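You operate a simulated robot arm through the tools that you are given. There is no shell and no other tool. Be economical: measure what you need, move in short steps, check, and stop when the job is done.

You run a simulated robot arm. Do the job below in one go: nothing can be reset, and whatever is moved stays where it is left.

TASK
Warm the green plate in the warm chest at the heat on its label till its dot turns orange.
Fine: door shut while it warms; then switch off, put the plate back and shut the door.

The check looks at the end state, three seconds after you hand in, the way a careful person would. Anything else that was tipped, shoved, dropped, spilled or broken makes it a failure.

THE ROBOT
A 6-joint arm with a two-finger parallel gripper, fixed in place. Base frame: the origin is at the foot of the arm, x ahead of it, y to its left, z up; the work surface is at about z = 6. Units: mm, degrees, N and s.
With the tool pointing down near the work surface it reaches from about 120 to 500 mm from the base axis. Its first joint turns from -72.0 to 72.0 degrees. Payload 0.65 kg.
The TCP is the grasp point between the finger pads, 25 mm short of the fingertips. In the tool frame z runs along the fingers and y along their closing line. The gripper opens to 76 mm. The fingers are 18 mm wide and 10 mm thick; the gripper's body (36 by 78 mm) begins 45 mm behind the TCP.
Orientation is that of the tool frame in the base frame, as a unit quaternion [x, y, z, w]. With the fingers straight down and closing along the base's y, the tool's x points along the base's -x, its y along +y and its z along -z.

THE INTERFACE
- The arm moves only by the tool nudge_tool. Its argument "targets" is a list of rows, each a list of 3 entries, a list of its own where there are three numbers: the finger opening in m, from 0 to 0.076, then the shift along the base's x, y, z in m, then the turn, a rotation vector about the base's x, y, z in degrees. In form: [[fingers, [x, y, z], [wx, wy, wz]], ...]. A call has 1 to 12 rows; each row is the pose to reach, as a shift and turn from the pose commanded when the call began. A row lasts 0.2 s, in which the tool goes at most 50 mm and 8.6 degrees; a call with a longer step from one row to the next is refused whole, and so is a gripper value outside its range. A pose out of reach is approached as far as the arm can. The call stops where the force on the tool passes 50 N (or 10 N more than at its start, if that is more) or the arm is blocked; 0.2 s more then pass. Each finger travels about 108 mm/s and halts on what it meets, pressing with about 28 N; the grip force reading is that of the motor and also rises with nothing between the fingers. The clock runs only during rows and for 0.2 s after the last one: add rows that repeat a pose to give the fingers time. It gives the time, the measured TCP pose, the force on the tool (base axes), the opening and the grip force at its end, in the units of the frame above (readings bear some noise), and new pictures: "pictures" is both (left out), scene, wrist or none.
- Cameras (640 x 400 px; columns grow to the right, rows downward): "scene" is fixed at [57, 267.2, 423.6]; the picture's right is [-0.80, -0.60, 0.00], its down [-0.24, 0.31, -0.92] and it looks along [0.55, -0.73, -0.39] (base axes); focal length 214 px, centre (320, 200). "wrist" rides on the gripper at [-28, 0, -45] in the tool frame; the picture's right is [0.00, -1.00, 0.00], its down [0.97, 0.00, -0.24] and it looks along [0.24, 0.00, 0.97] (tool axes); focal length 218 px, centre (320, 200).
- point_at(camera, pixels): there is no depth. For up to 12 entries [column, row, z] of the newest picture of that camera ("zoom" is the newest enlarged one), the place [x, y] in the base frame at which the ray of that pixel passes the height z, good to about 2 mm. No time passes.
- close_up(camera, box): a new picture of the part [left, top, right, bottom] of that camera's present view, enlarged. No time passes.
- finish_job(): hands the job in; it is judged then, once.

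Go step by step. Measure first, check grasps and placings, and put right what went wrong. The budget is 80 turns and 150 pictures, counting those below and the enlarged ones. Unless the task says otherwise, let go and move clear before handing in, and close with one line.

The tools are called after ">>>" by a JSON object that holds its "api" and its "payload". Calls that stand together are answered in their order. nudge_tool: Moves the arm, as the interface text tells. Its arguments: {"type":"object","properties":{"targets":{"type":"array","items":{"type":"array"}},"pictures":{"type":"string","enum":["both","scene","wrist","none"]}},"required":["targets"]} The other tools are called the same way: point_at (camera, pixels) gives the place at which the rays of pixels pass given heights; close_up (camera, box) takes an enlarged picture of a part of a camera's view; finish_job () hands the job in.

At the start:

```text
time: 0.0
position: [249.2, 51.4, 397.6]
orientation: [0.0, 1.0, 0.0, 0.0]
contact_force: [-1.0, -0.8, 0.6]
finger_gap: 76.2
grasp_force: 0.0
```

scene: 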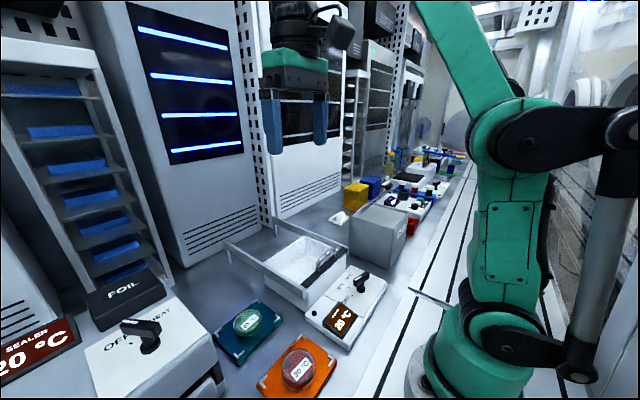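
wrist: 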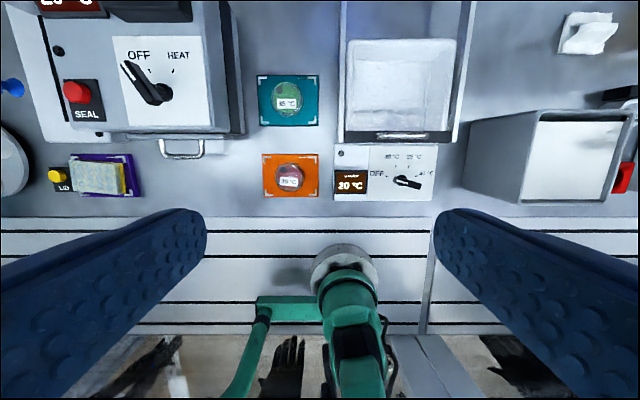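

The wrist picture shows the green plate on a teal coaster (288,98), a red plate on orange (290,178), a sealer at left, and a box with drawer and dial at (400,180). I'll zoom in to read the labels.

>>> {"api": "close_up", "payload": {"camera": "wrist", "box": [240, 60, 340, 210]}}

>>> {"api": "close_up", "payload": {"camera": "wrist", "box": [325, 130, 445, 205]}}

>>> {"api": "close_up", "payload": {"camera": "scene", "box": [200, 180, 440, 400]}}

>>> {"api": "close_up", "payload": {"camera": "wrist", "box": [320, 0, 640, 210]}}

```text
2.67 times, centred on (290, 135) of wrist
```

zoom: 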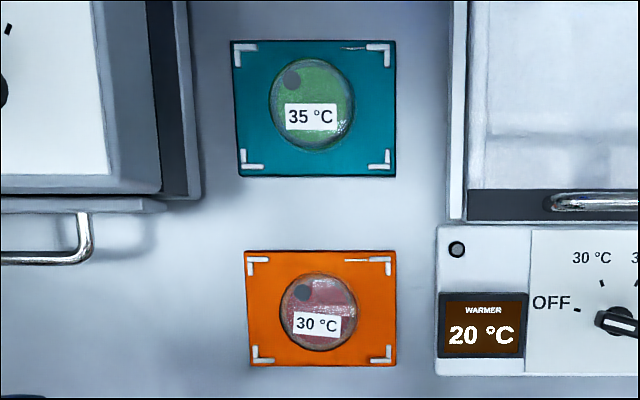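

```text
5.33 times, centred on (385, 168) of wrist
```

zoom: 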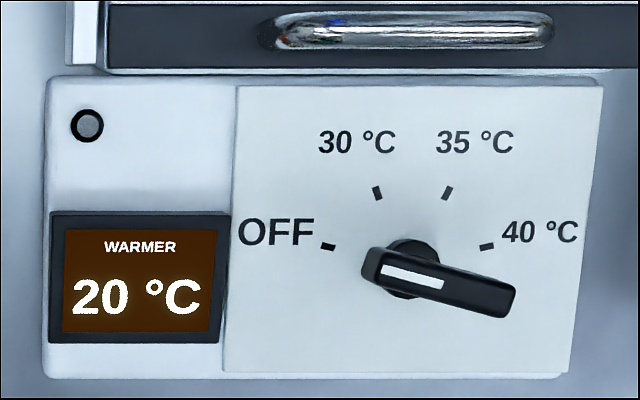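

```text
1.82 times, centred on (320, 290) of scene
```

zoom: 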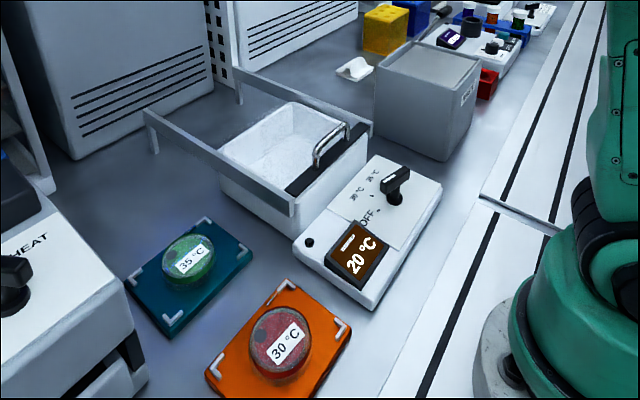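

```text
1.90 times, centred on (480, 105) of wrist
```

zoom: 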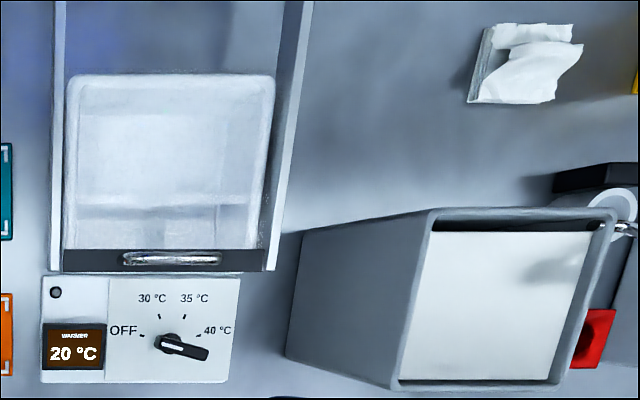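

The rails run beyond the chest away from the robot, and the handle bar is at the near edge, which could be a clear sliding lid that is shut. I'll look closer at the chest and at the plate dot.

>>> {"api": "close_up", "payload": {"camera": "scene", "box": [215, 200, 375, 310]}}

>>> {"api": "close_up", "payload": {"camera": "wrist", "box": [330, 0, 480, 150]}}

>>> {"api": "point_at", "payload": {"camera": "wrist", "pixels": [[288, 98, 20], [260, 76, 8], [318, 124, 8], [402, 136, 60], [345, 140, 60], [456, 140, 60], [350, 42, 50], [452, 42, 50], [404, 181, 50], [337, 143, 30], [436, 200, 30], [290, 178, 20]]}}

>>> {"api": "point_at", "payload": {"camera": "scene", "pixels": [[248, 322, 20], [326, 262, 60], [326, 262, 75], [362, 281, 50], [237, 328, 8], [386, 282, 30], [305, 307, 30]]}}

```text
3.64 times, centred on (295, 255) of scene
```

zoom: 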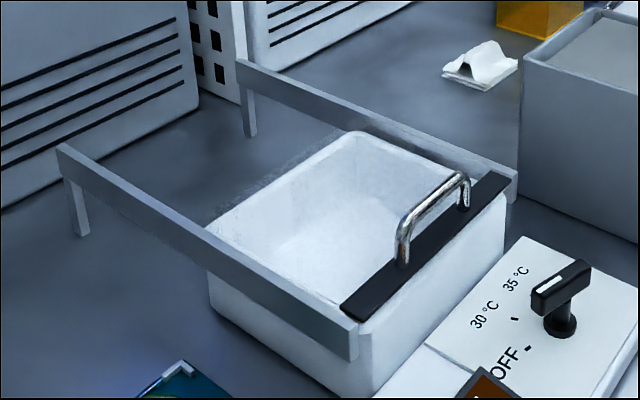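

```text
2.67 times, centred on (405, 75) of wrist
```

zoom: 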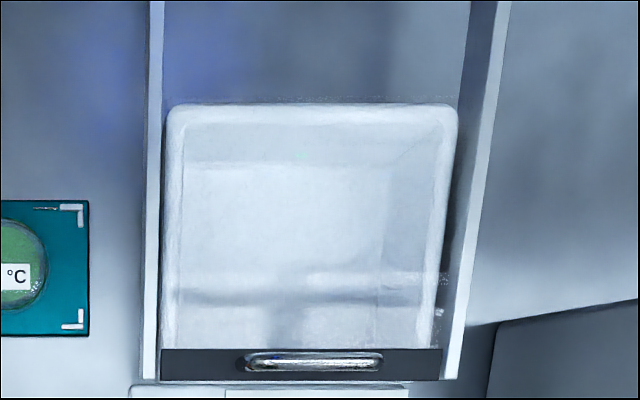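

```text
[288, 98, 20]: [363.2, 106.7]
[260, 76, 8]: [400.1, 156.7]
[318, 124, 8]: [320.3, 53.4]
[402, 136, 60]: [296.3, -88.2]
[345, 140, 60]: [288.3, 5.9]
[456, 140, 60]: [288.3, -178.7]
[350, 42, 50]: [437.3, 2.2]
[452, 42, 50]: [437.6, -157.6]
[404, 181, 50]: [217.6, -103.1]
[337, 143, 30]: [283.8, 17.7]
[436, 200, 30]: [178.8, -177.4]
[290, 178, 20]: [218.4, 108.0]
```

```text
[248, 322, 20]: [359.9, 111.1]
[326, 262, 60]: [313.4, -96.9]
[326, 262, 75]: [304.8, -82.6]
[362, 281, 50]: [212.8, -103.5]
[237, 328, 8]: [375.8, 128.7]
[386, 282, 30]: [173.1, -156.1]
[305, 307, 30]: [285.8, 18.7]
```

The lid is clear glass: zoomed pixels show its edge and a dark handle strip at the near edge, so it is shut and slides toward +x. The knob points to OFF. I'll move above the chest to triangulate heights.

>>> {"api": "nudge_tool", "payload": {"targets": [[0.076, [0, -0.035, -0.025], [0, 0, 0]], [0.076, [0, -0.07, -0.05], [0, 0, 0]], [0.076, [0, -0.105, -0.075], [0, 0, 0]], [0.076, [0, -0.136, -0.1], [0, 0, 0]]]}}

```text
time: 1.0
position: [251.6, -84.9, 295.6]
orientation: [-0.001, 1.0, 0.001, 0.0]
contact_force: [0.3, -0.3, -0.2]
finger_gap: 75.8
grasp_force: 0.1
```

scene: 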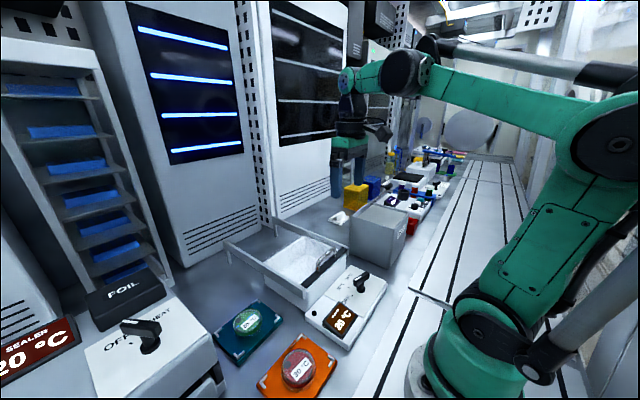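
wrist: 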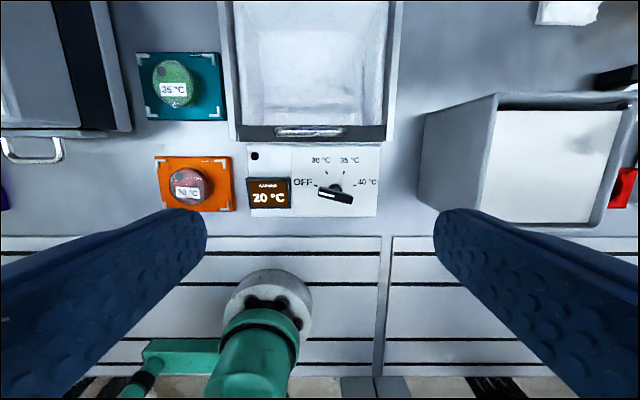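

The wrist view now shows the handle at about (310,132) and the knob at (335,195). I'll enlarge both to measure heights.

>>> {"api": "close_up", "payload": {"camera": "wrist", "box": [220, 90, 420, 220]}}

>>> {"api": "close_up", "payload": {"camera": "scene", "box": [290, 230, 390, 340]}}

```text
3.08 times, centred on (320, 155) of wrist
```

zoom: 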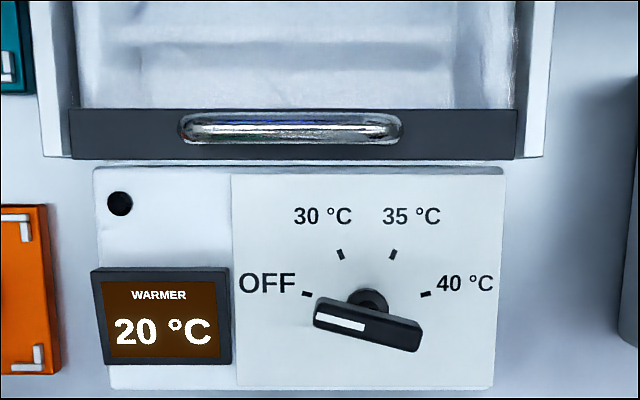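

```text
3.64 times, centred on (340, 285) of scene
```

zoom: 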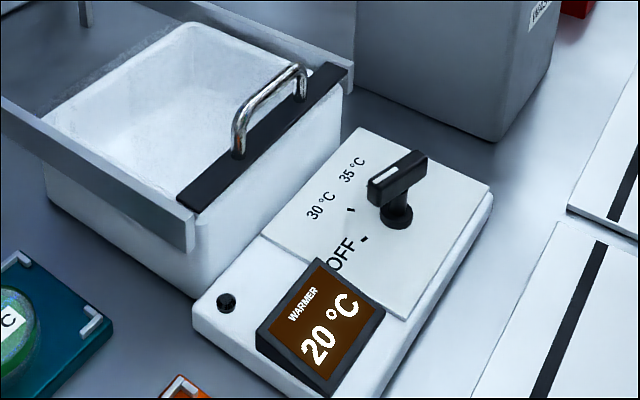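

I'll triangulate these points.

>>> {"api": "point_at", "payload": {"camera": "zoom", "pixels": [[268, 90, 60], [268, 90, 100], [398, 172, 40], [398, 172, 80], [395, 222, 30], [395, 222, 50], [238, 155, 60], [302, 98, 60], [195, 250, 60], [195, 250, 80], [490, 190, 30], [490, 190, 40]]}}

>>> {"api": "point_at", "payload": {"camera": "wrist", "pixels": [[310.3, 131.3, 60], [310.3, 131.3, 100], [335.6, 195, 40], [335.6, 195, 80], [335.6, 187, 30], [335.6, 187, 50], [279, 132, 60], [350, 132, 60], [236, 140, 60], [236, 140, 80], [378, 215, 30], [378, 215, 40]]}}

```text
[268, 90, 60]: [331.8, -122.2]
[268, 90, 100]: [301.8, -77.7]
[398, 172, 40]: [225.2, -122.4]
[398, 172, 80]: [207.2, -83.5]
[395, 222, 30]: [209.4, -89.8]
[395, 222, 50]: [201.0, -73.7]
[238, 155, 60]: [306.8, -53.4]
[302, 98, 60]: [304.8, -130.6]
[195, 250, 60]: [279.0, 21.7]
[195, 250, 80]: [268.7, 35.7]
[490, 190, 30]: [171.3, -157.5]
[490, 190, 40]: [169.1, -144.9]
```

```text
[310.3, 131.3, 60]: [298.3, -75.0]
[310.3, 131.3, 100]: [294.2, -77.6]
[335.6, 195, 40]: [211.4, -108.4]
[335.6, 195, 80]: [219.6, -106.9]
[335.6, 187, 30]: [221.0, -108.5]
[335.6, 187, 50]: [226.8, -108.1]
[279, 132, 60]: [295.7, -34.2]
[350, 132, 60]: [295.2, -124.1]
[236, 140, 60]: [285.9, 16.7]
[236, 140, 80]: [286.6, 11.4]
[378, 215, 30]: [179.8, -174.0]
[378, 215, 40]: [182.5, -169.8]
```

Triangulation gives: handle bar top at about (296,-79,100) with the lid at about z 76, and knob bar at about (216,-108) with its top at z≈55. I'll close the fingers and descend just on the near side of the handle.

>>> {"api": "nudge_tool", "payload": {"targets": [[0.04, [0.005, 0.005, -0.045], [0, 0, 0]], [0.0, [0.012, 0.005, -0.09], [0, 0, 0]], [0.0, [0.012, 0.005, -0.135], [0, 0, 0]], [0.0, [0.012, 0.005, -0.165], [0, 0, 0]], [0.0, [0.012, 0.005, -0.185], [0, 0, 0]], [0.0, [0.012, 0.005, -0.185], [0, 0, 0]]]}}

>>> {"api": "close_up", "payload": {"camera": "scene", "box": [270, 190, 400, 300]}}

```text
time: 2.4
position: [263.0, -81.5, 111.4]
orientation: [0.001, 1.0, 0.0, -0.001]
contact_force: [0.3, -0.4, 0.9]
finger_gap: 0.2
grasp_force: 24.0
```

scene: 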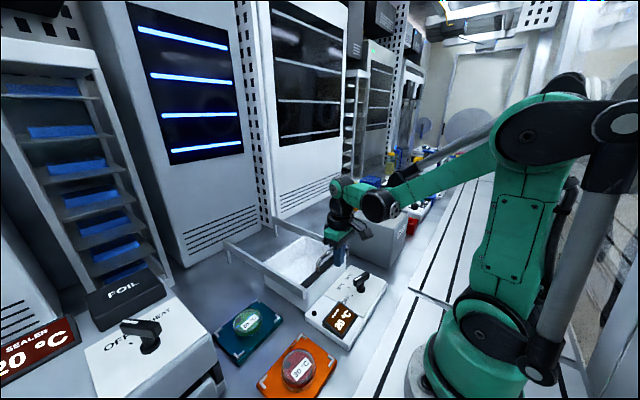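
wrist: 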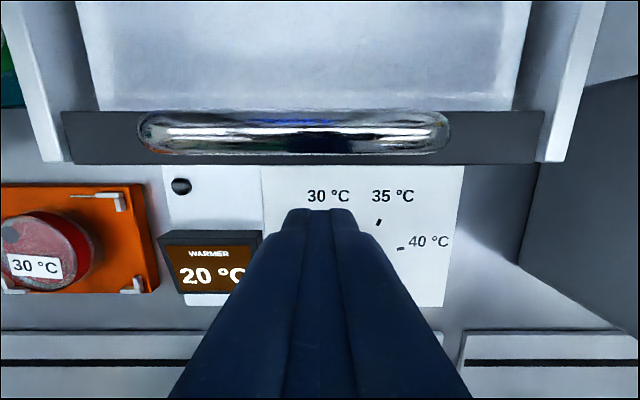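

```text
3.64 times, centred on (335, 245) of scene
```

zoom: 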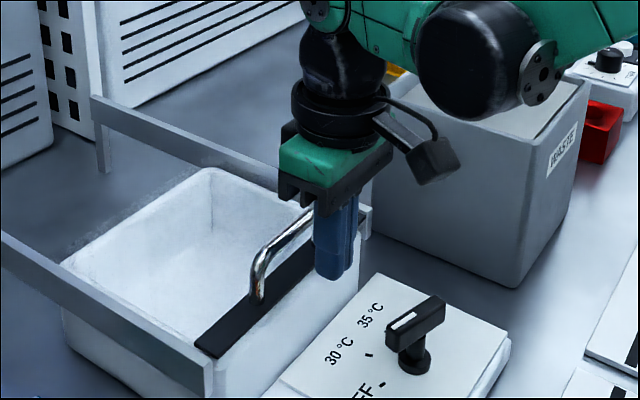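

The fingers stand at x≈263 just in front of the handle, with tips about 86, between lid and bar top. I'll push the handle in +x.

>>> {"api": "nudge_tool", "payload": {"targets": [[0.0, [0.008, 0, -0.003], [0, 0, 0]], [0.0, [0.016, 0, -0.003], [0, 0, 0]], [0.0, [0.024, 0, -0.003], [0, 0, 0]], [0.0, [0.034, 0, -0.003], [0, 0, 0]], [0.0, [0.044, 0, -0.003], [0, 0, 0]], [0.0, [0.054, 0, -0.003], [0, 0, 0]], [0.0, [0.064, 0, -0.003], [0, 0, 0]]]}}

>>> {"api": "close_up", "payload": {"camera": "scene", "box": [210, 190, 400, 320]}}

```text
time: 4.0
position: [327.3, -80.0, 109.6]
orientation: [0.001, 1.0, 0.0, 0.0]
contact_force: [0.2, -0.1, 0.6]
finger_gap: 0.1
grasp_force: 23.8
```

scene: 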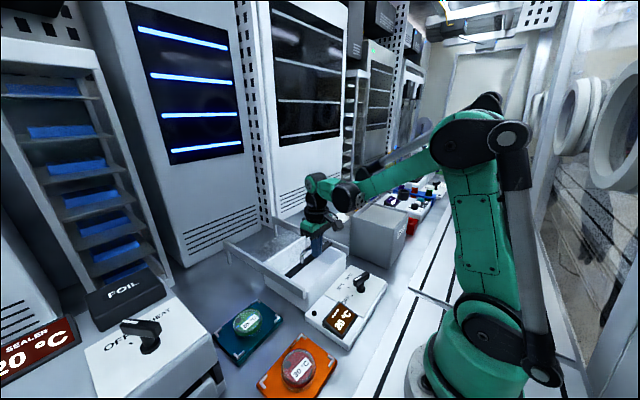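
wrist: 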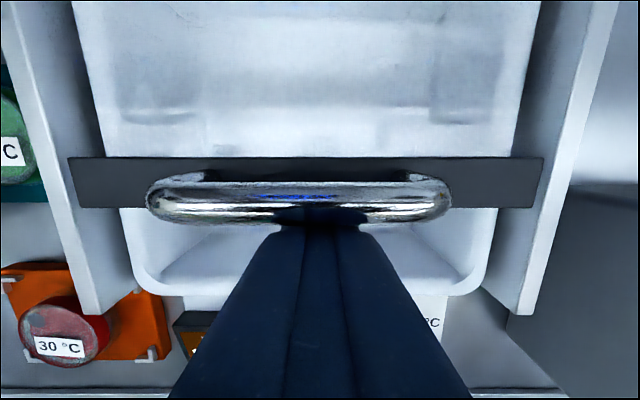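

```text
3.08 times, centred on (305, 255) of scene
```

zoom: 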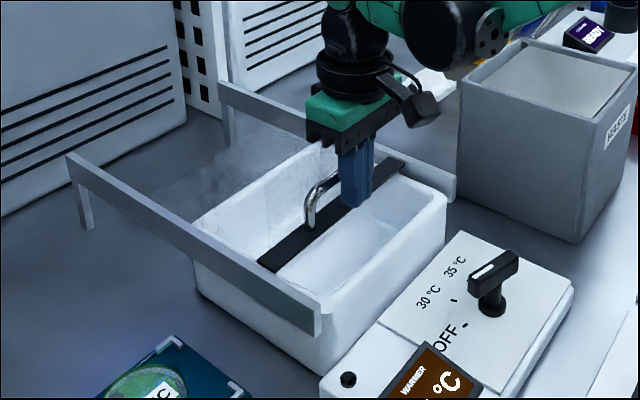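

The lid slides smoothly and the handle is now at about x 340. I'll keep pushing another 95 mm.

>>> {"api": "nudge_tool", "payload": {"targets": [[0.0, [0.01, 0, 0], [0, 0, 0]], [0.0, [0.02, 0, 0], [0, 0, 0]], [0.0, [0.03, 0, 0], [0, 0, 0]], [0.0, [0.04, 0, 0], [0, 0, 0]], [0.0, [0.05, 0, 0], [0, 0, 0]], [0.0, [0.06, 0, 0], [0, 0, 0]], [0.0, [0.07, 0, 0], [0, 0, 0]], [0.0, [0.08, 0, 0], [0, 0, 0]], [0.0, [0.088, 0, 0], [0, 0, 0]], [0.0, [0.095, 0, 0], [0, 0, 0]]]}}

>>> {"api": "close_up", "payload": {"camera": "scene", "box": [210, 190, 400, 320]}}

```text
time: 6.4
position: [419.1, -80.4, 109.9]
orientation: [0.001, 1.0, 0.0, -0.007]
contact_force: [-4.6, 2.0, 1.6]
finger_gap: 0.1
grasp_force: 23.7
stopped in row 10: the force on the tool passed its limit (the readings are from after the stop); the commanded pose is now the measured one
```

scene: 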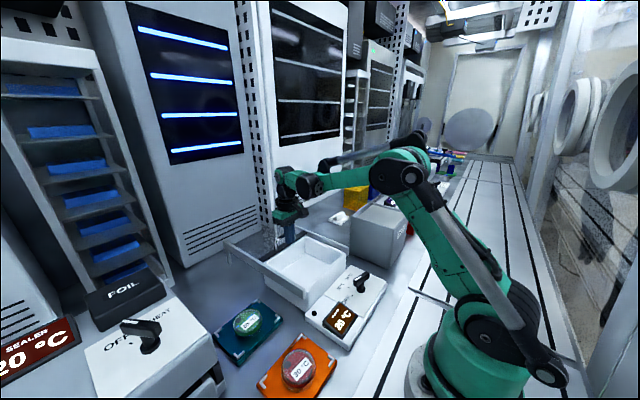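
wrist: 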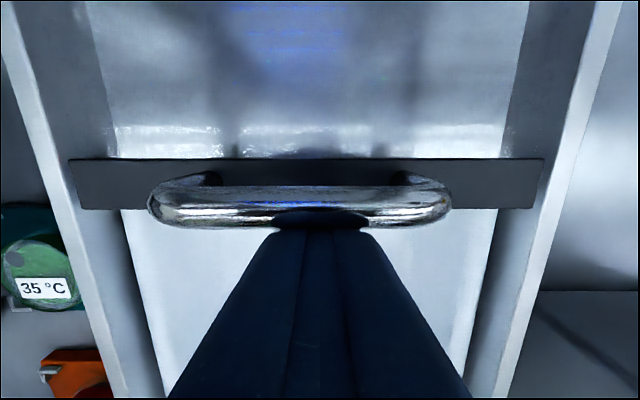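

```text
3.08 times, centred on (305, 255) of scene
```

zoom: 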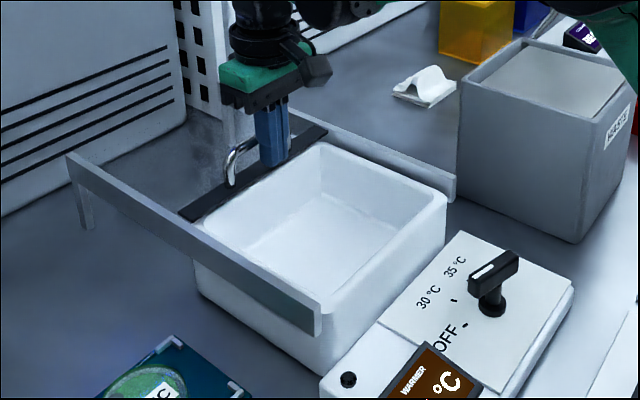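

The lid is fully open at its stop, and the chest is clear. Now I'll lift off and move over the green plate.

>>> {"api": "nudge_tool", "payload": {"targets": [[0.0, [-0.008, 0, 0.02], [0, 0, 0]], [0.0, [-0.02, 0, 0.06], [0, 0, 0]], [0.0, [-0.04, 0.03, 0.09], [0, 0, 0]], [0.03, [-0.06, 0.07, 0.1], [0, 0, 0]], [0.076, [-0.07, 0.11, 0.1], [0, 0, 0]], [0.076, [-0.075, 0.15, 0.1], [0, 0, 0]], [0.076, [-0.075, 0.19, 0.1], [0, 0, 0]], [0.076, [-0.075, 0.19, 0.1], [0, 0, 0]]]}}

>>> {"api": "close_up", "payload": {"camera": "wrist", "box": [220, 80, 420, 220]}}

>>> {"api": "close_up", "payload": {"camera": "scene", "box": [200, 260, 310, 360]}}

```text
time: 8.2
position: [344.9, 109.8, 210.8]
orientation: [0.001, 1.0, 0.0, -0.006]
contact_force: [1.0, 0.6, -0.3]
finger_gap: 76.0
grasp_force: 0.1
```

scene: 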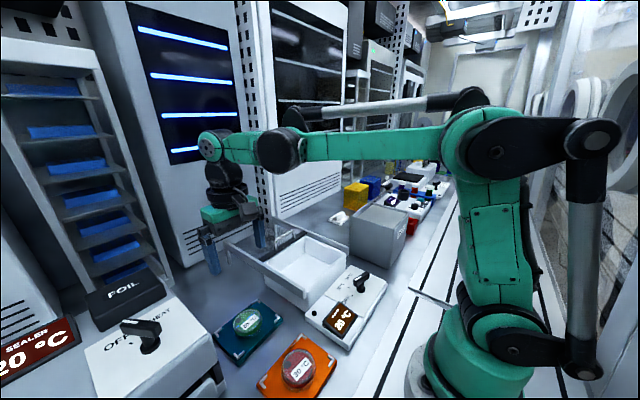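
wrist: 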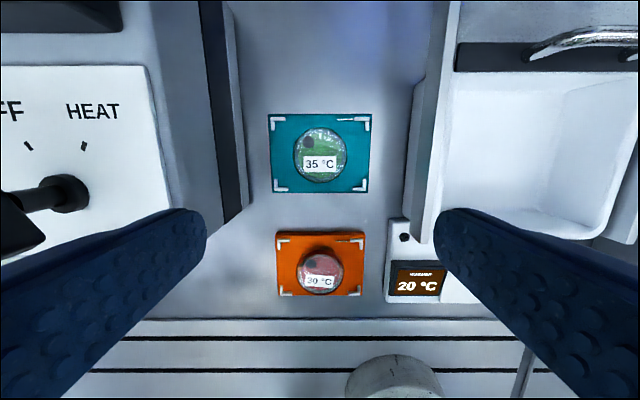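

```text
2.86 times, centred on (320, 150) of wrist
```

zoom: 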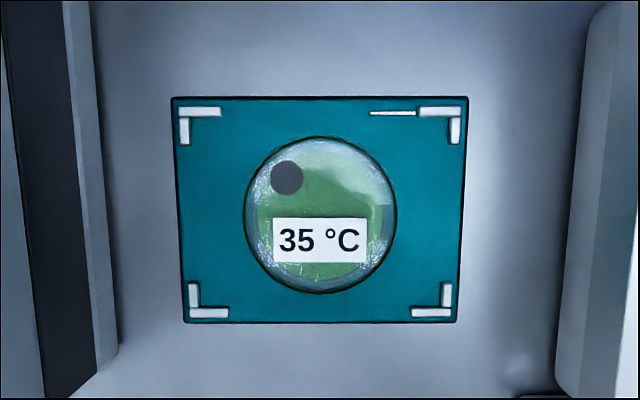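

```text
4.00 times, centred on (255, 310) of scene
```

zoom: 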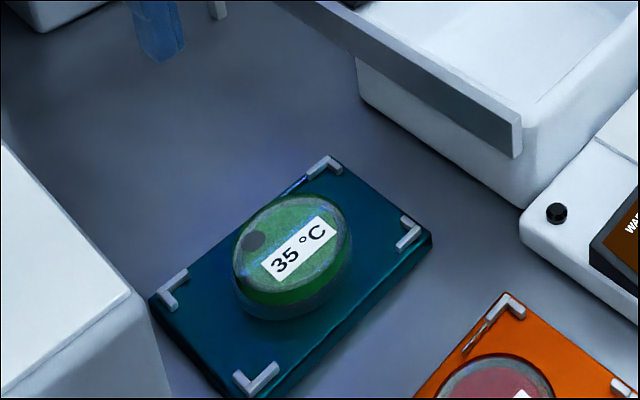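

The plate has a grey dot and lies at wrist (320,155), about 56 mm across. I'll measure its centre and height.

>>> {"api": "point_at", "payload": {"camera": "wrist", "pixels": [[320, 155, 15], [320, 155, 30], [293.8, 155, 25], [347, 155, 25], [320, 127.5, 25], [320, 182, 25], [270, 114, 10], [371, 114, 10], [273, 193, 10], [369, 192, 10]]}}

>>> {"api": "point_at", "payload": {"camera": "zoom", "pixels": [[292, 245, 15], [292, 245, 30], [342, 160, 10], [430, 235, 10], [150, 297, 10]]}}

```text
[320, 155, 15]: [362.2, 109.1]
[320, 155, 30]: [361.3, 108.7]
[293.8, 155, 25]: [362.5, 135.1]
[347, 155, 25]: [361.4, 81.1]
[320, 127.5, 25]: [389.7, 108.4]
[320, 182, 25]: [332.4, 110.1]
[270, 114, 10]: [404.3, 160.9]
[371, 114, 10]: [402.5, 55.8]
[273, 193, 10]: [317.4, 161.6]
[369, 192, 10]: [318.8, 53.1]
```

```text
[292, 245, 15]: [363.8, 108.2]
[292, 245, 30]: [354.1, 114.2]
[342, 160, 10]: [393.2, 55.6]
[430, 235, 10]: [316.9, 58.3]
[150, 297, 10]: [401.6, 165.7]
```

Plate centre is about (362,108.5), top about z 22. I'll descend with the fingers open around it.

>>> {"api": "nudge_tool", "payload": {"targets": [[0.076, [0.018, -0.001, -0.04], [0, -0.7, 0]], [0.076, [0.018, -0.001, -0.08], [0, -0.7, 0]], [0.076, [0.018, -0.001, -0.115], [0, -0.7, 0]], [0.076, [0.018, -0.001, -0.14], [0, -0.7, 0]], [0.076, [0.018, -0.001, -0.16], [0, -0.7, 0]], [0.076, [0.018, -0.001, -0.168], [0, -0.7, 0]]]}}

>>> {"api": "close_up", "payload": {"camera": "scene", "box": [200, 260, 310, 360]}}

```text
time: 9.6
position: [363.2, 109.4, 41.5]
orientation: [0.001, 1.0, 0.0, 0.001]
contact_force: [0.6, -0.8, 0.9]
finger_gap: 75.9
grasp_force: 0.0
```

scene: 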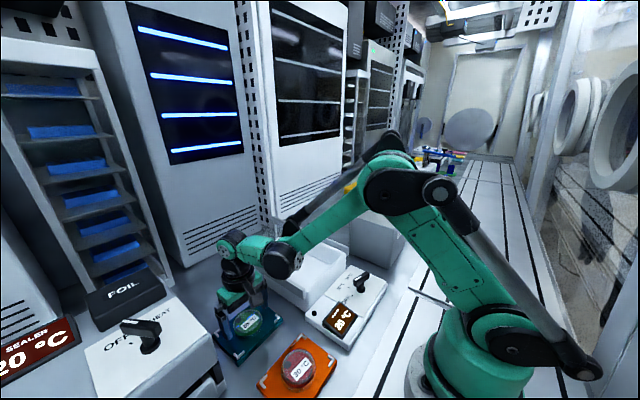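
wrist: 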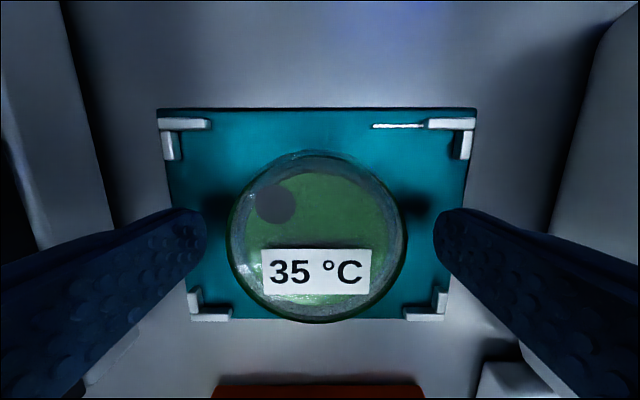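

```text
4.00 times, centred on (255, 310) of scene
```

zoom: 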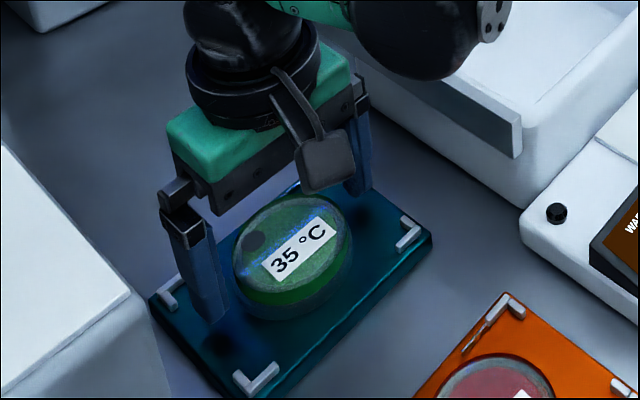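

The fingers straddle the plate evenly (205 and 435 against the plate's 228–402). I'll lower 2 mm and close.

>>> {"api": "nudge_tool", "payload": {"targets": [[0.076, [0, 0, -0.002], [0, 0, 0]], [0.06, [0, 0, -0.002], [0, 0, 0]], [0.05, [0, 0, -0.002], [0, 0, 0]], [0.05, [0, 0, -0.002], [0, 0, 0]], [0.05, [0, 0, -0.002], [0, 0, 0]]], "pictures": "none"}}

```text
time: 10.8
position: [362.8, 108.7, 39.9]
orientation: [0.001, 1.0, 0.0, 0.001]
contact_force: [-0.9, -3.2, 30.0]
finger_gap: 53.2
grasp_force: 27.9
```

The grip holds at 53.2 mm; the 30 N upward reading suggests the tips rest on the coaster. I'll lift gently.

>>> {"api": "nudge_tool", "payload": {"targets": [[0.05, [0, 0, 0.003], [0, 0, 0]], [0.05, [0, 0, 0.015], [0, 0, 0]], [0.05, [0, 0, 0.04], [0, 0, 0]]]}}

>>> {"api": "close_up", "payload": {"camera": "scene", "box": [200, 240, 310, 360]}}

```text
time: 11.6
position: [363.6, 108.7, 79.6]
orientation: [0.001, 1.0, -0.001, 0.0]
contact_force: [-0.4, 0.1, -1.7]
finger_gap: 53.7
grasp_force: 27.8
```

scene: 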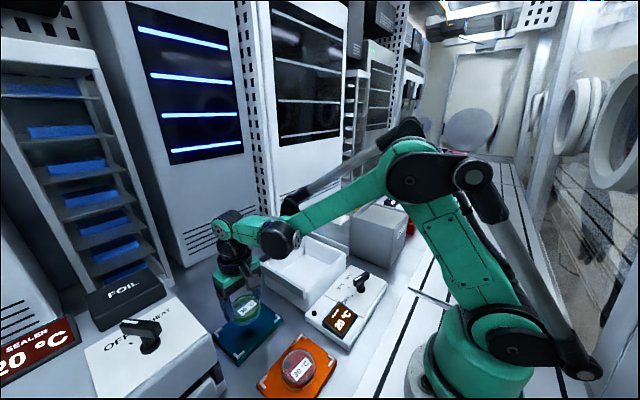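
wrist: 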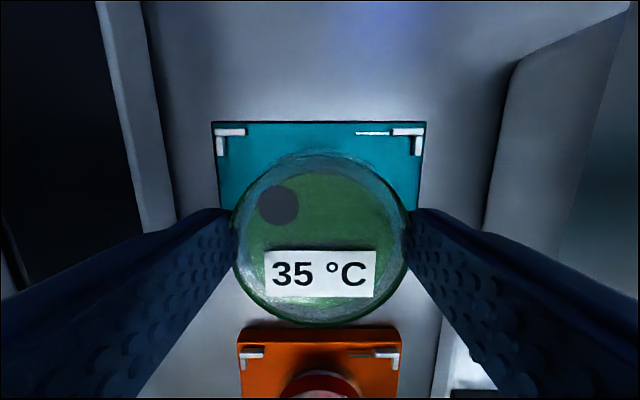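

```text
3.33 times, centred on (255, 300) of scene
```

zoom: 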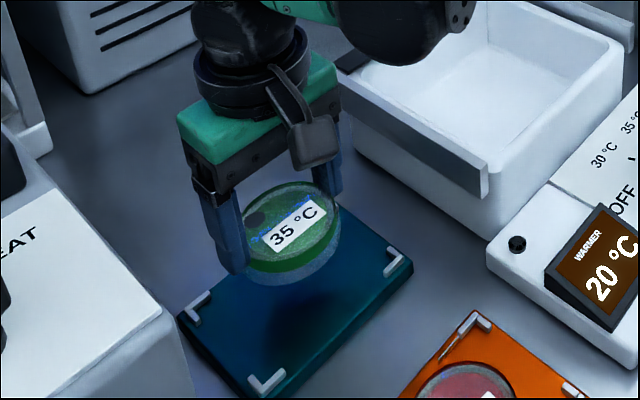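

The plate is held level and the coaster stayed put. I'll raise it and move above the chest.

>>> {"api": "nudge_tool", "payload": {"targets": [[0.05, [0, 0, 0.04], [0, 0, 0]], [0.05, [0, 0, 0.08], [0, 0, 0]], [0.05, [0, 0, 0.11], [0, 0, 0]], [0.05, [0, -0.03, 0.12], [0, 0, 0]], [0.05, [0, -0.07, 0.12], [0, 0, 0]], [0.05, [0, -0.11, 0.12], [0, 0, 0]], [0.05, [0, -0.15, 0.12], [0, 0, 0]], [0.05, [0, -0.175, 0.12], [0, 0, 0]], [0.05, [0, -0.188, 0.12], [0, 0, 0]], [0.05, [0, -0.188, 0.12], [0, 0, 0]]]}}

```text
time: 13.8
position: [363.0, -79.7, 197.9]
orientation: [0.002, 1.0, 0.0, 0.001]
contact_force: [-0.2, 0.2, 0.5]
finger_gap: 53.6
grasp_force: 27.9
```

scene: 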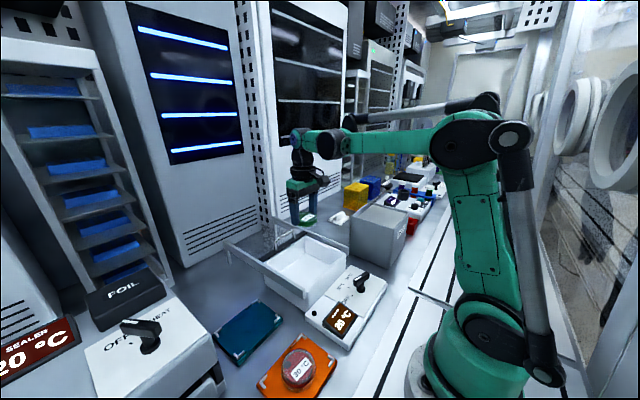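
wrist: 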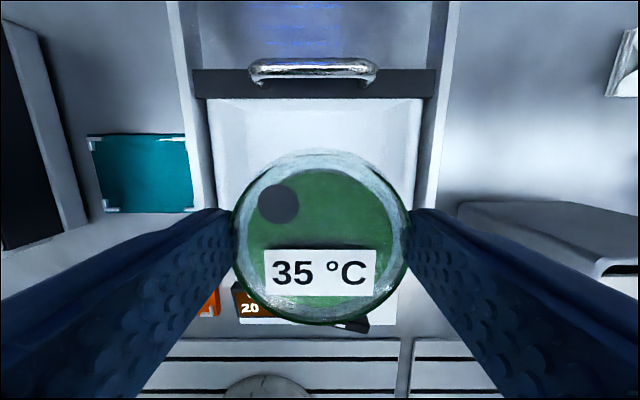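

The plate is above the open chest. I'll measure the chest's rim and strip edges.

>>> {"api": "point_at", "payload": {"camera": "wrist", "pixels": [[207, 100, 70], [422, 100, 70], [315, 97, 75], [415, 190, 70], [313, 70, 100]]}}

>>> {"api": "close_up", "payload": {"camera": "scene", "box": [210, 190, 400, 320]}}

```text
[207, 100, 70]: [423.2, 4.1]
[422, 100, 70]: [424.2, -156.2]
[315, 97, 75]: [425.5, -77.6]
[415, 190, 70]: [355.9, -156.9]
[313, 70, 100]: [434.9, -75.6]
```

```text
3.08 times, centred on (305, 255) of scene
```

zoom: 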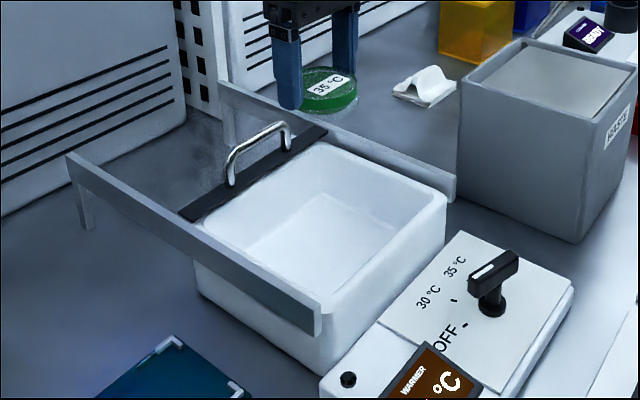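

Interior spans about x 300–425, y -8 to -148. I'll lower at (356,-78) to z≈60 first.

>>> {"api": "nudge_tool", "payload": {"targets": [[0.05, [-0.007, 0.001, -0.03], [0, 0, 0]], [0.05, [-0.007, 0.001, -0.06], [0, 0, 0]], [0.05, [-0.007, 0.001, -0.09], [0, 0, 0]], [0.05, [-0.007, 0.001, -0.115], [0, 0, 0]], [0.05, [-0.007, 0.001, -0.138], [0, 0, 0]]]}}

>>> {"api": "close_up", "payload": {"camera": "scene", "box": [210, 190, 400, 320]}}

```text
time: 15.0
position: [355.8, -77.4, 60.6]
orientation: [0.0, 1.0, 0.001, 0.0]
contact_force: [-0.7, 0.0, -0.7]
finger_gap: 53.4
grasp_force: 28.3
```

scene: 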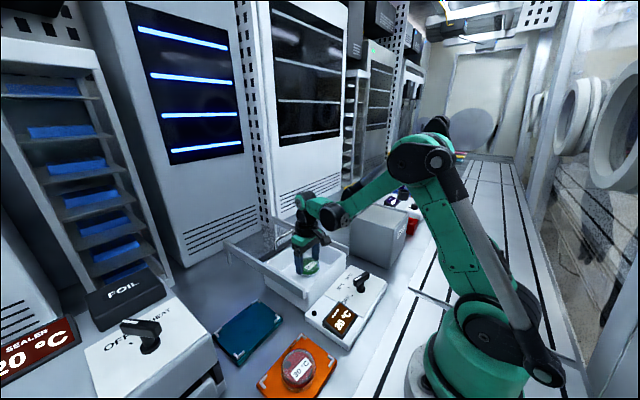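
wrist: 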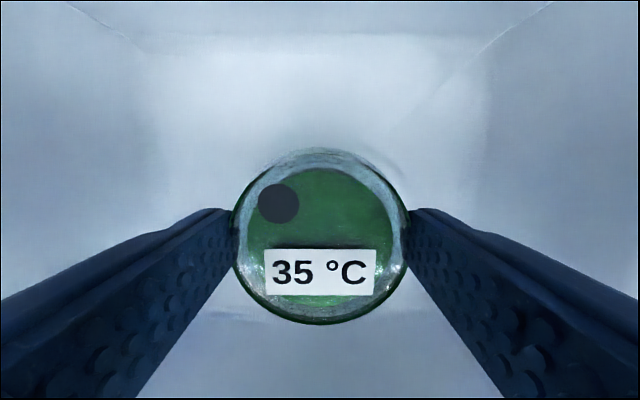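

```text
3.08 times, centred on (305, 255) of scene
```

zoom: 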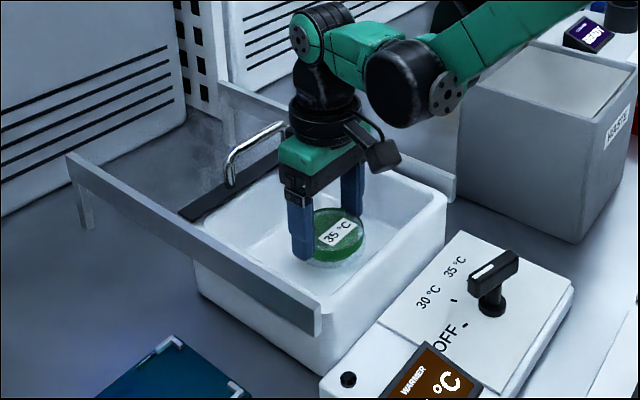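

It is inside with clearance all round. I'll step down gently, watching the force.

>>> {"api": "nudge_tool", "payload": {"targets": [[0.05, [0, 0, -0.004], [0, 0, 0]], [0.05, [0, 0, -0.008], [0, 0, 0]], [0.05, [0, 0, -0.012], [0, 0, 0]], [0.05, [0, 0, -0.015], [0, 0, 0]]], "pictures": "none"}}

```text
time: 16.0
position: [357.7, -77.9, 46.2]
orientation: [0.001, 1.0, 0.0, 0.0]
contact_force: [-0.3, 0.9, 0.4]
finger_gap: 53.5
grasp_force: 27.9
```

No contact yet at z≈46, so I'll keep going.

>>> {"api": "nudge_tool", "payload": {"targets": [[0.05, [0, 0, -0.002], [0, 0, 0]], [0.05, [0, 0, -0.004], [0, 0, 0]], [0.05, [0, 0, -0.005], [0, 0, 0]]]}}

>>> {"api": "close_up", "payload": {"camera": "scene", "box": [260, 220, 350, 300]}}

```text
time: 16.8
position: [355.9, -78.0, 40.9]
orientation: [0.001, 1.0, 0.0, 0.0]
contact_force: [0.9, -0.7, -0.8]
finger_gap: 53.4
grasp_force: 28.3
```

scene: 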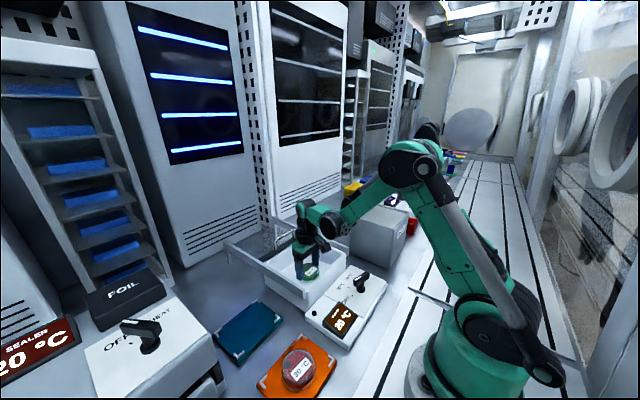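
wrist: 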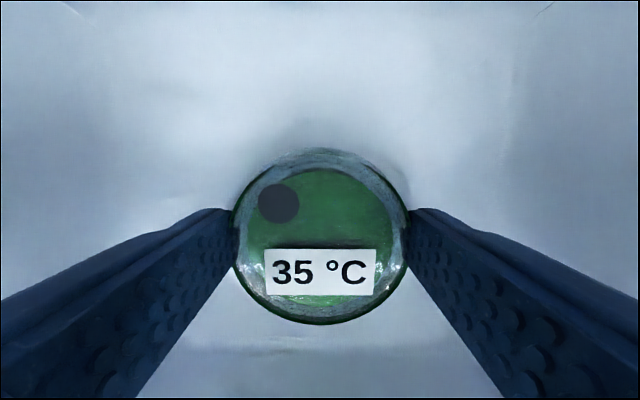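

```text
5.00 times, centred on (305, 260) of scene
```

zoom: 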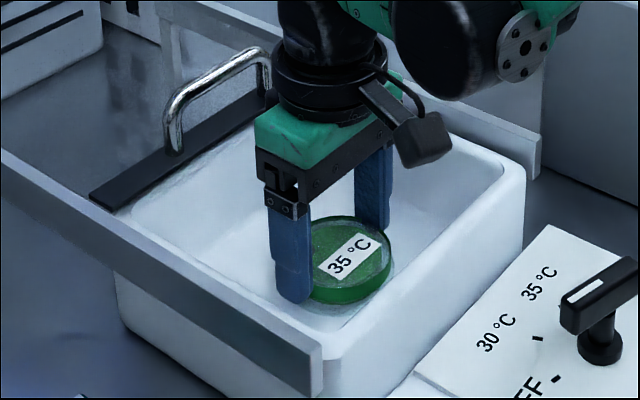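

The plate is close to the floor, still without contact. I'll lower a little more.

>>> {"api": "nudge_tool", "payload": {"targets": [[0.05, [0, 0, -0.0015], [0, 0, 0]], [0.05, [0, 0, -0.003], [0, 0, 0]]], "pictures": "none"}}

```text
time: 17.4
position: [357.1, -79.1, 40.2]
orientation: [0.0, 1.0, 0.0, 0.0]
contact_force: [-1.3, 0.0, 22.2]
finger_gap: 53.5
grasp_force: 28.1
stopped in row 2: the force on the tool passed its limit (the readings are from after the stop); the commanded pose is now the measured one
```

Contact with the floor: 22 N upward at z≈40. I'll release and rise.

>>> {"api": "nudge_tool", "payload": {"targets": [[0.06, [0, 0, 0], [0, 0, 0]], [0.074, [0, 0, 0], [0, 0, 0]], [0.074, [0, 0, 0.02], [0, 0, 0]], [0.074, [0, 0, 0.06], [0, 0, 0]], [0.05, [0, 0, 0.1], [0, 0, 0]], [0.0, [0, 0, 0.14], [0, 0, 0]], [0.0, [0, 0, 0.14], [0, 0, 0]], [0.0, [0, 0, 0.14], [0, 0, 0]]]}}

>>> {"api": "close_up", "payload": {"camera": "scene", "box": [260, 220, 350, 300]}}

```text
time: 19.2
position: [357.2, -77.2, 177.1]
orientation: [0.001, 1.0, 0.0, 0.0]
contact_force: [1.2, -0.2, 0.1]
finger_gap: 0.0
grasp_force: 23.2
```

scene: 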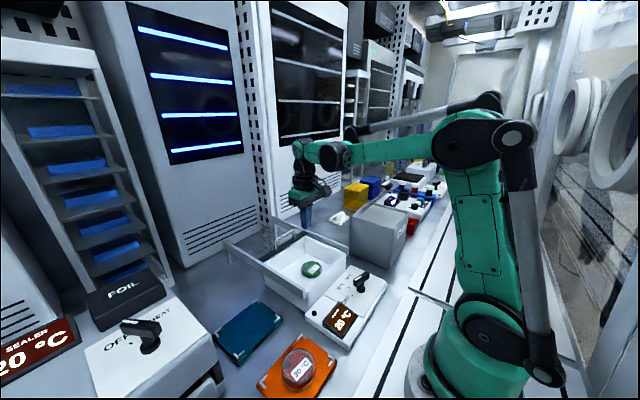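
wrist: 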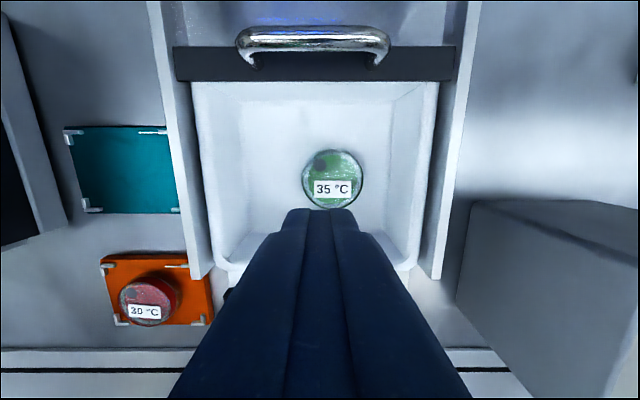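

```text
5.00 times, centred on (305, 260) of scene
```

zoom: 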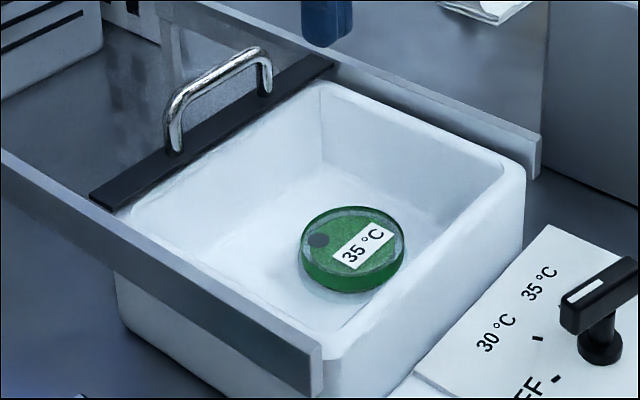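

The plate stands flat in the chest. Now I'll go past the handle (about x 434) to pull the lid shut from the far side.

>>> {"api": "nudge_tool", "payload": {"targets": [[0.0, [0.035, 0, 0], [0, 0, 0]], [0.0, [0.07, 0, 0], [0, 0, 0]], [0.0, [0.105, 0, 0], [0, 0, 0]], [0.0, [0.105, 0, -0.03], [0, 0, 0]], [0.0, [0.105, 0, -0.055], [0, 0, 0]], [0.0, [0.105, 0, -0.071], [0, 0, 0]]]}}

>>> {"api": "close_up", "payload": {"camera": "scene", "box": [220, 190, 350, 300]}}

```text
time: 20.6
position: [460.5, -77.4, 109.0]
orientation: [0.0, 1.0, -0.001, -0.001]
contact_force: [0.2, 0.8, 0.1]
finger_gap: 0.0
grasp_force: 23.7
```

scene: 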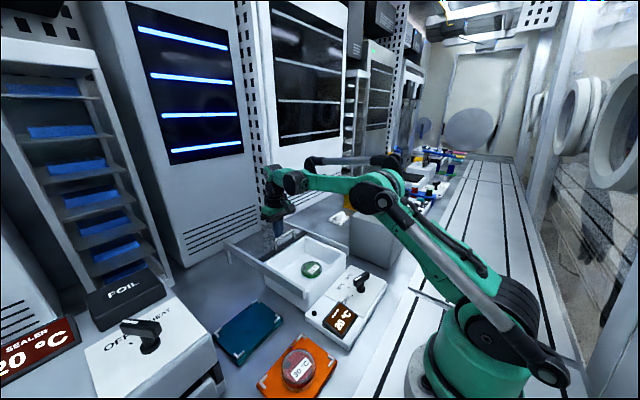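
wrist: 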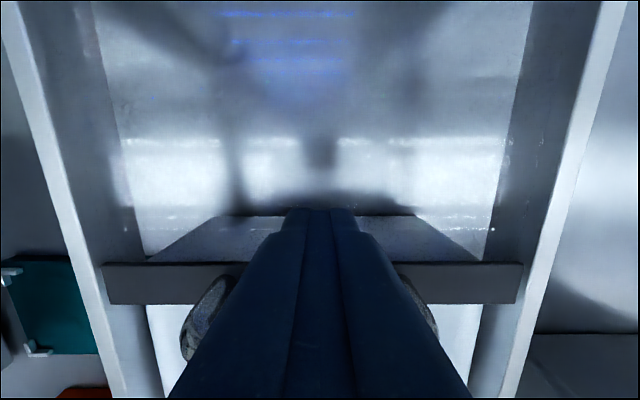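

```text
3.64 times, centred on (285, 245) of scene
```

zoom: 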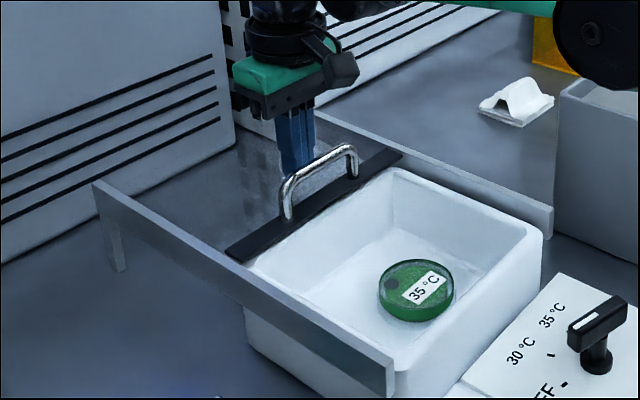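

The fingers are behind the handle. I'll pull the lid toward −x.

>>> {"api": "nudge_tool", "payload": {"targets": [[0.0, [-0.008, 0, 0], [0, 0, 0]], [0.0, [-0.018, 0, 0], [0, 0, 0]], [0.0, [-0.03, 0, 0], [0, 0, 0]], [0.0, [-0.043, 0, 0], [0, 0, 0]], [0.0, [-0.056, 0, 0], [0, 0, 0]], [0.0, [-0.069, 0, 0], [0, 0, 0]], [0.0, [-0.082, 0, 0], [0, 0, 0]], [0.0, [-0.095, 0, 0], [0, 0, 0]], [0.0, [-0.108, 0, 0], [0, 0, 0]], [0.0, [-0.12, 0, 0], [0, 0, 0]], [0.0, [-0.13, 0, 0], [0, 0, 0]], [0.0, [-0.138, 0, 0], [0, 0, 0]]], "pictures": "none"}}

>>> {"api": "nudge_tool", "payload": {"targets": [[0.0, [-0.004, 0, 0], [0, 0, 0]], [0.0, [-0.008, 0, 0], [0, 0, 0]], [0.0, [-0.012, 0, 0], [0, 0, 0]], [0.0, [-0.016, 0, 0], [0, 0, 0]], [0.0, [-0.02, 0, 0], [0, 0, 0]]]}}

>>> {"api": "close_up", "payload": {"camera": "scene", "box": [220, 200, 390, 310]}}

```text
time: 23.2
position: [322.9, -78.5, 110.0]
orientation: [0.001, 1.0, 0.0, -0.001]
contact_force: [0.7, 0.5, 0.4]
finger_gap: 0.0
grasp_force: 23.7
```

```text
time: 24.5
position: [308.4, -78.6, 108.7]
orientation: [0.0, 1.0, 0.0, 0.007]
contact_force: [7.1, 1.1, 7.1]
finger_gap: 0.3
grasp_force: 23.4
stopped in row 5: the force on the tool passed its limit (the readings are from after the stop); the commanded pose is now the measured one
```

scene: 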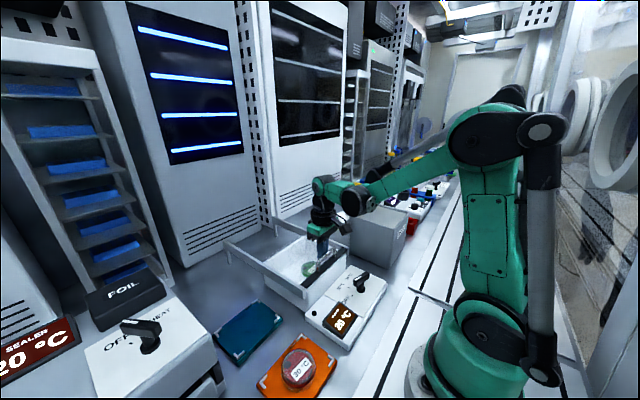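
wrist: 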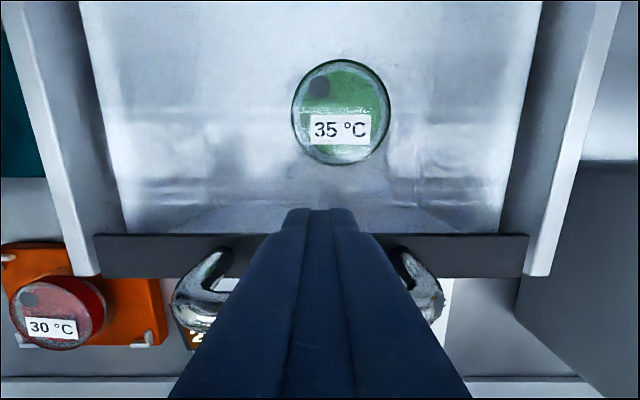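

```text
3.64 times, centred on (305, 255) of scene
```

zoom: 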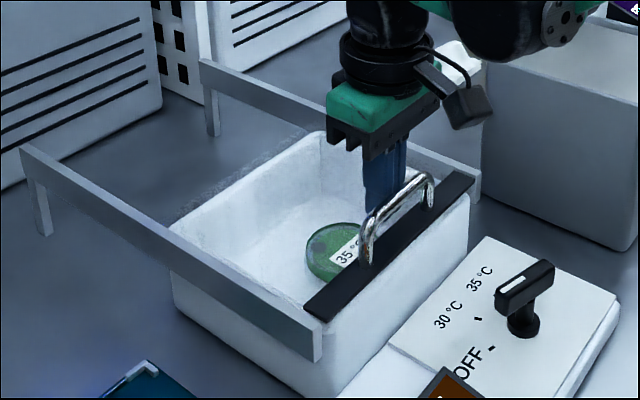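

The lid is shut against its stop with the plate inside. Next I'll lift off, re-level and move above the knob for a close look.

>>> {"api": "nudge_tool", "payload": {"targets": [[0.0, [0.006, 0, 0.01], [0, 0.8, 0]], [0.0, [0.006, 0, 0.05], [0, 0.8, 0]], [0.0, [-0.02, -0.01, 0.07], [0, 0.8, 0]], [0.02, [-0.06, -0.02, 0.07], [0, 0.8, 0]], [0.04, [-0.092, -0.03, 0.06], [0, 0.8, 0]], [0.05, [-0.092, -0.03, 0.06], [0, 0.8, 0]]]}}

>>> {"api": "close_up", "payload": {"camera": "scene", "box": [300, 250, 400, 340]}}

```text
time: 25.9
position: [214.7, -108.5, 169.5]
orientation: [0.001, 1.0, 0.0, 0.0]
contact_force: [0.0, -0.4, 0.6]
finger_gap: 50.1
grasp_force: 0.0
```

scene: 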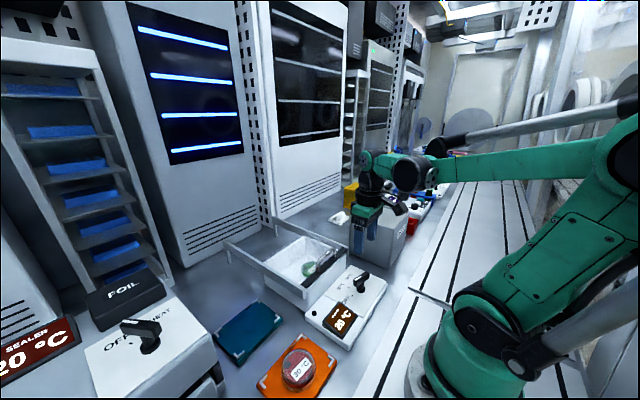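
wrist: 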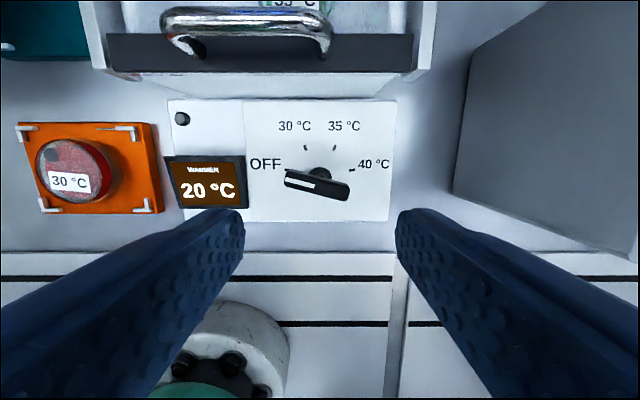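

```text
4.44 times, centred on (350, 295) of scene
```

zoom: 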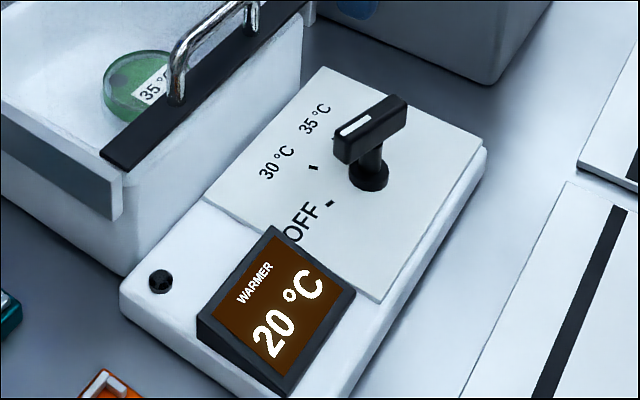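

The knob's bar top centre is at wrist (317,184) and zoom (370,117). I'll triangulate.

>>> {"api": "point_at", "payload": {"camera": "wrist", "pixels": [[317, 182, 45], [317, 182, 55], [317, 182, 65], [285, 175, 55], [350, 190, 55], [320, 172, 22], [320, 172, 30], [390, 221, 22], [390, 99, 22]]}}

>>> {"api": "point_at", "payload": {"camera": "zoom", "pixels": [[370, 116, 45], [370, 116, 55], [370, 116, 65], [334, 132, 55], [405, 100, 55], [368, 180, 22], [368, 180, 30], [487, 150, 22]]}}

```text
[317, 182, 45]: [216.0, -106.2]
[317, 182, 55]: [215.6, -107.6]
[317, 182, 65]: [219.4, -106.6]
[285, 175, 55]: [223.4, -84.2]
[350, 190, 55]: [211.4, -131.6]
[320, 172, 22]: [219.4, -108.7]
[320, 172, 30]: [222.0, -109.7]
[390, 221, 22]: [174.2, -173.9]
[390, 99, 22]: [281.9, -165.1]
```

```text
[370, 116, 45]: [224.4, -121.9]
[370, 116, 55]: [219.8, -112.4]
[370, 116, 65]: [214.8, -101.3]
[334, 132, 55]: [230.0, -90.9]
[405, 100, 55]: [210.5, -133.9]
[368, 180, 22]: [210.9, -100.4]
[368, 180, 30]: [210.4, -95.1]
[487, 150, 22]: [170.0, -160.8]
```

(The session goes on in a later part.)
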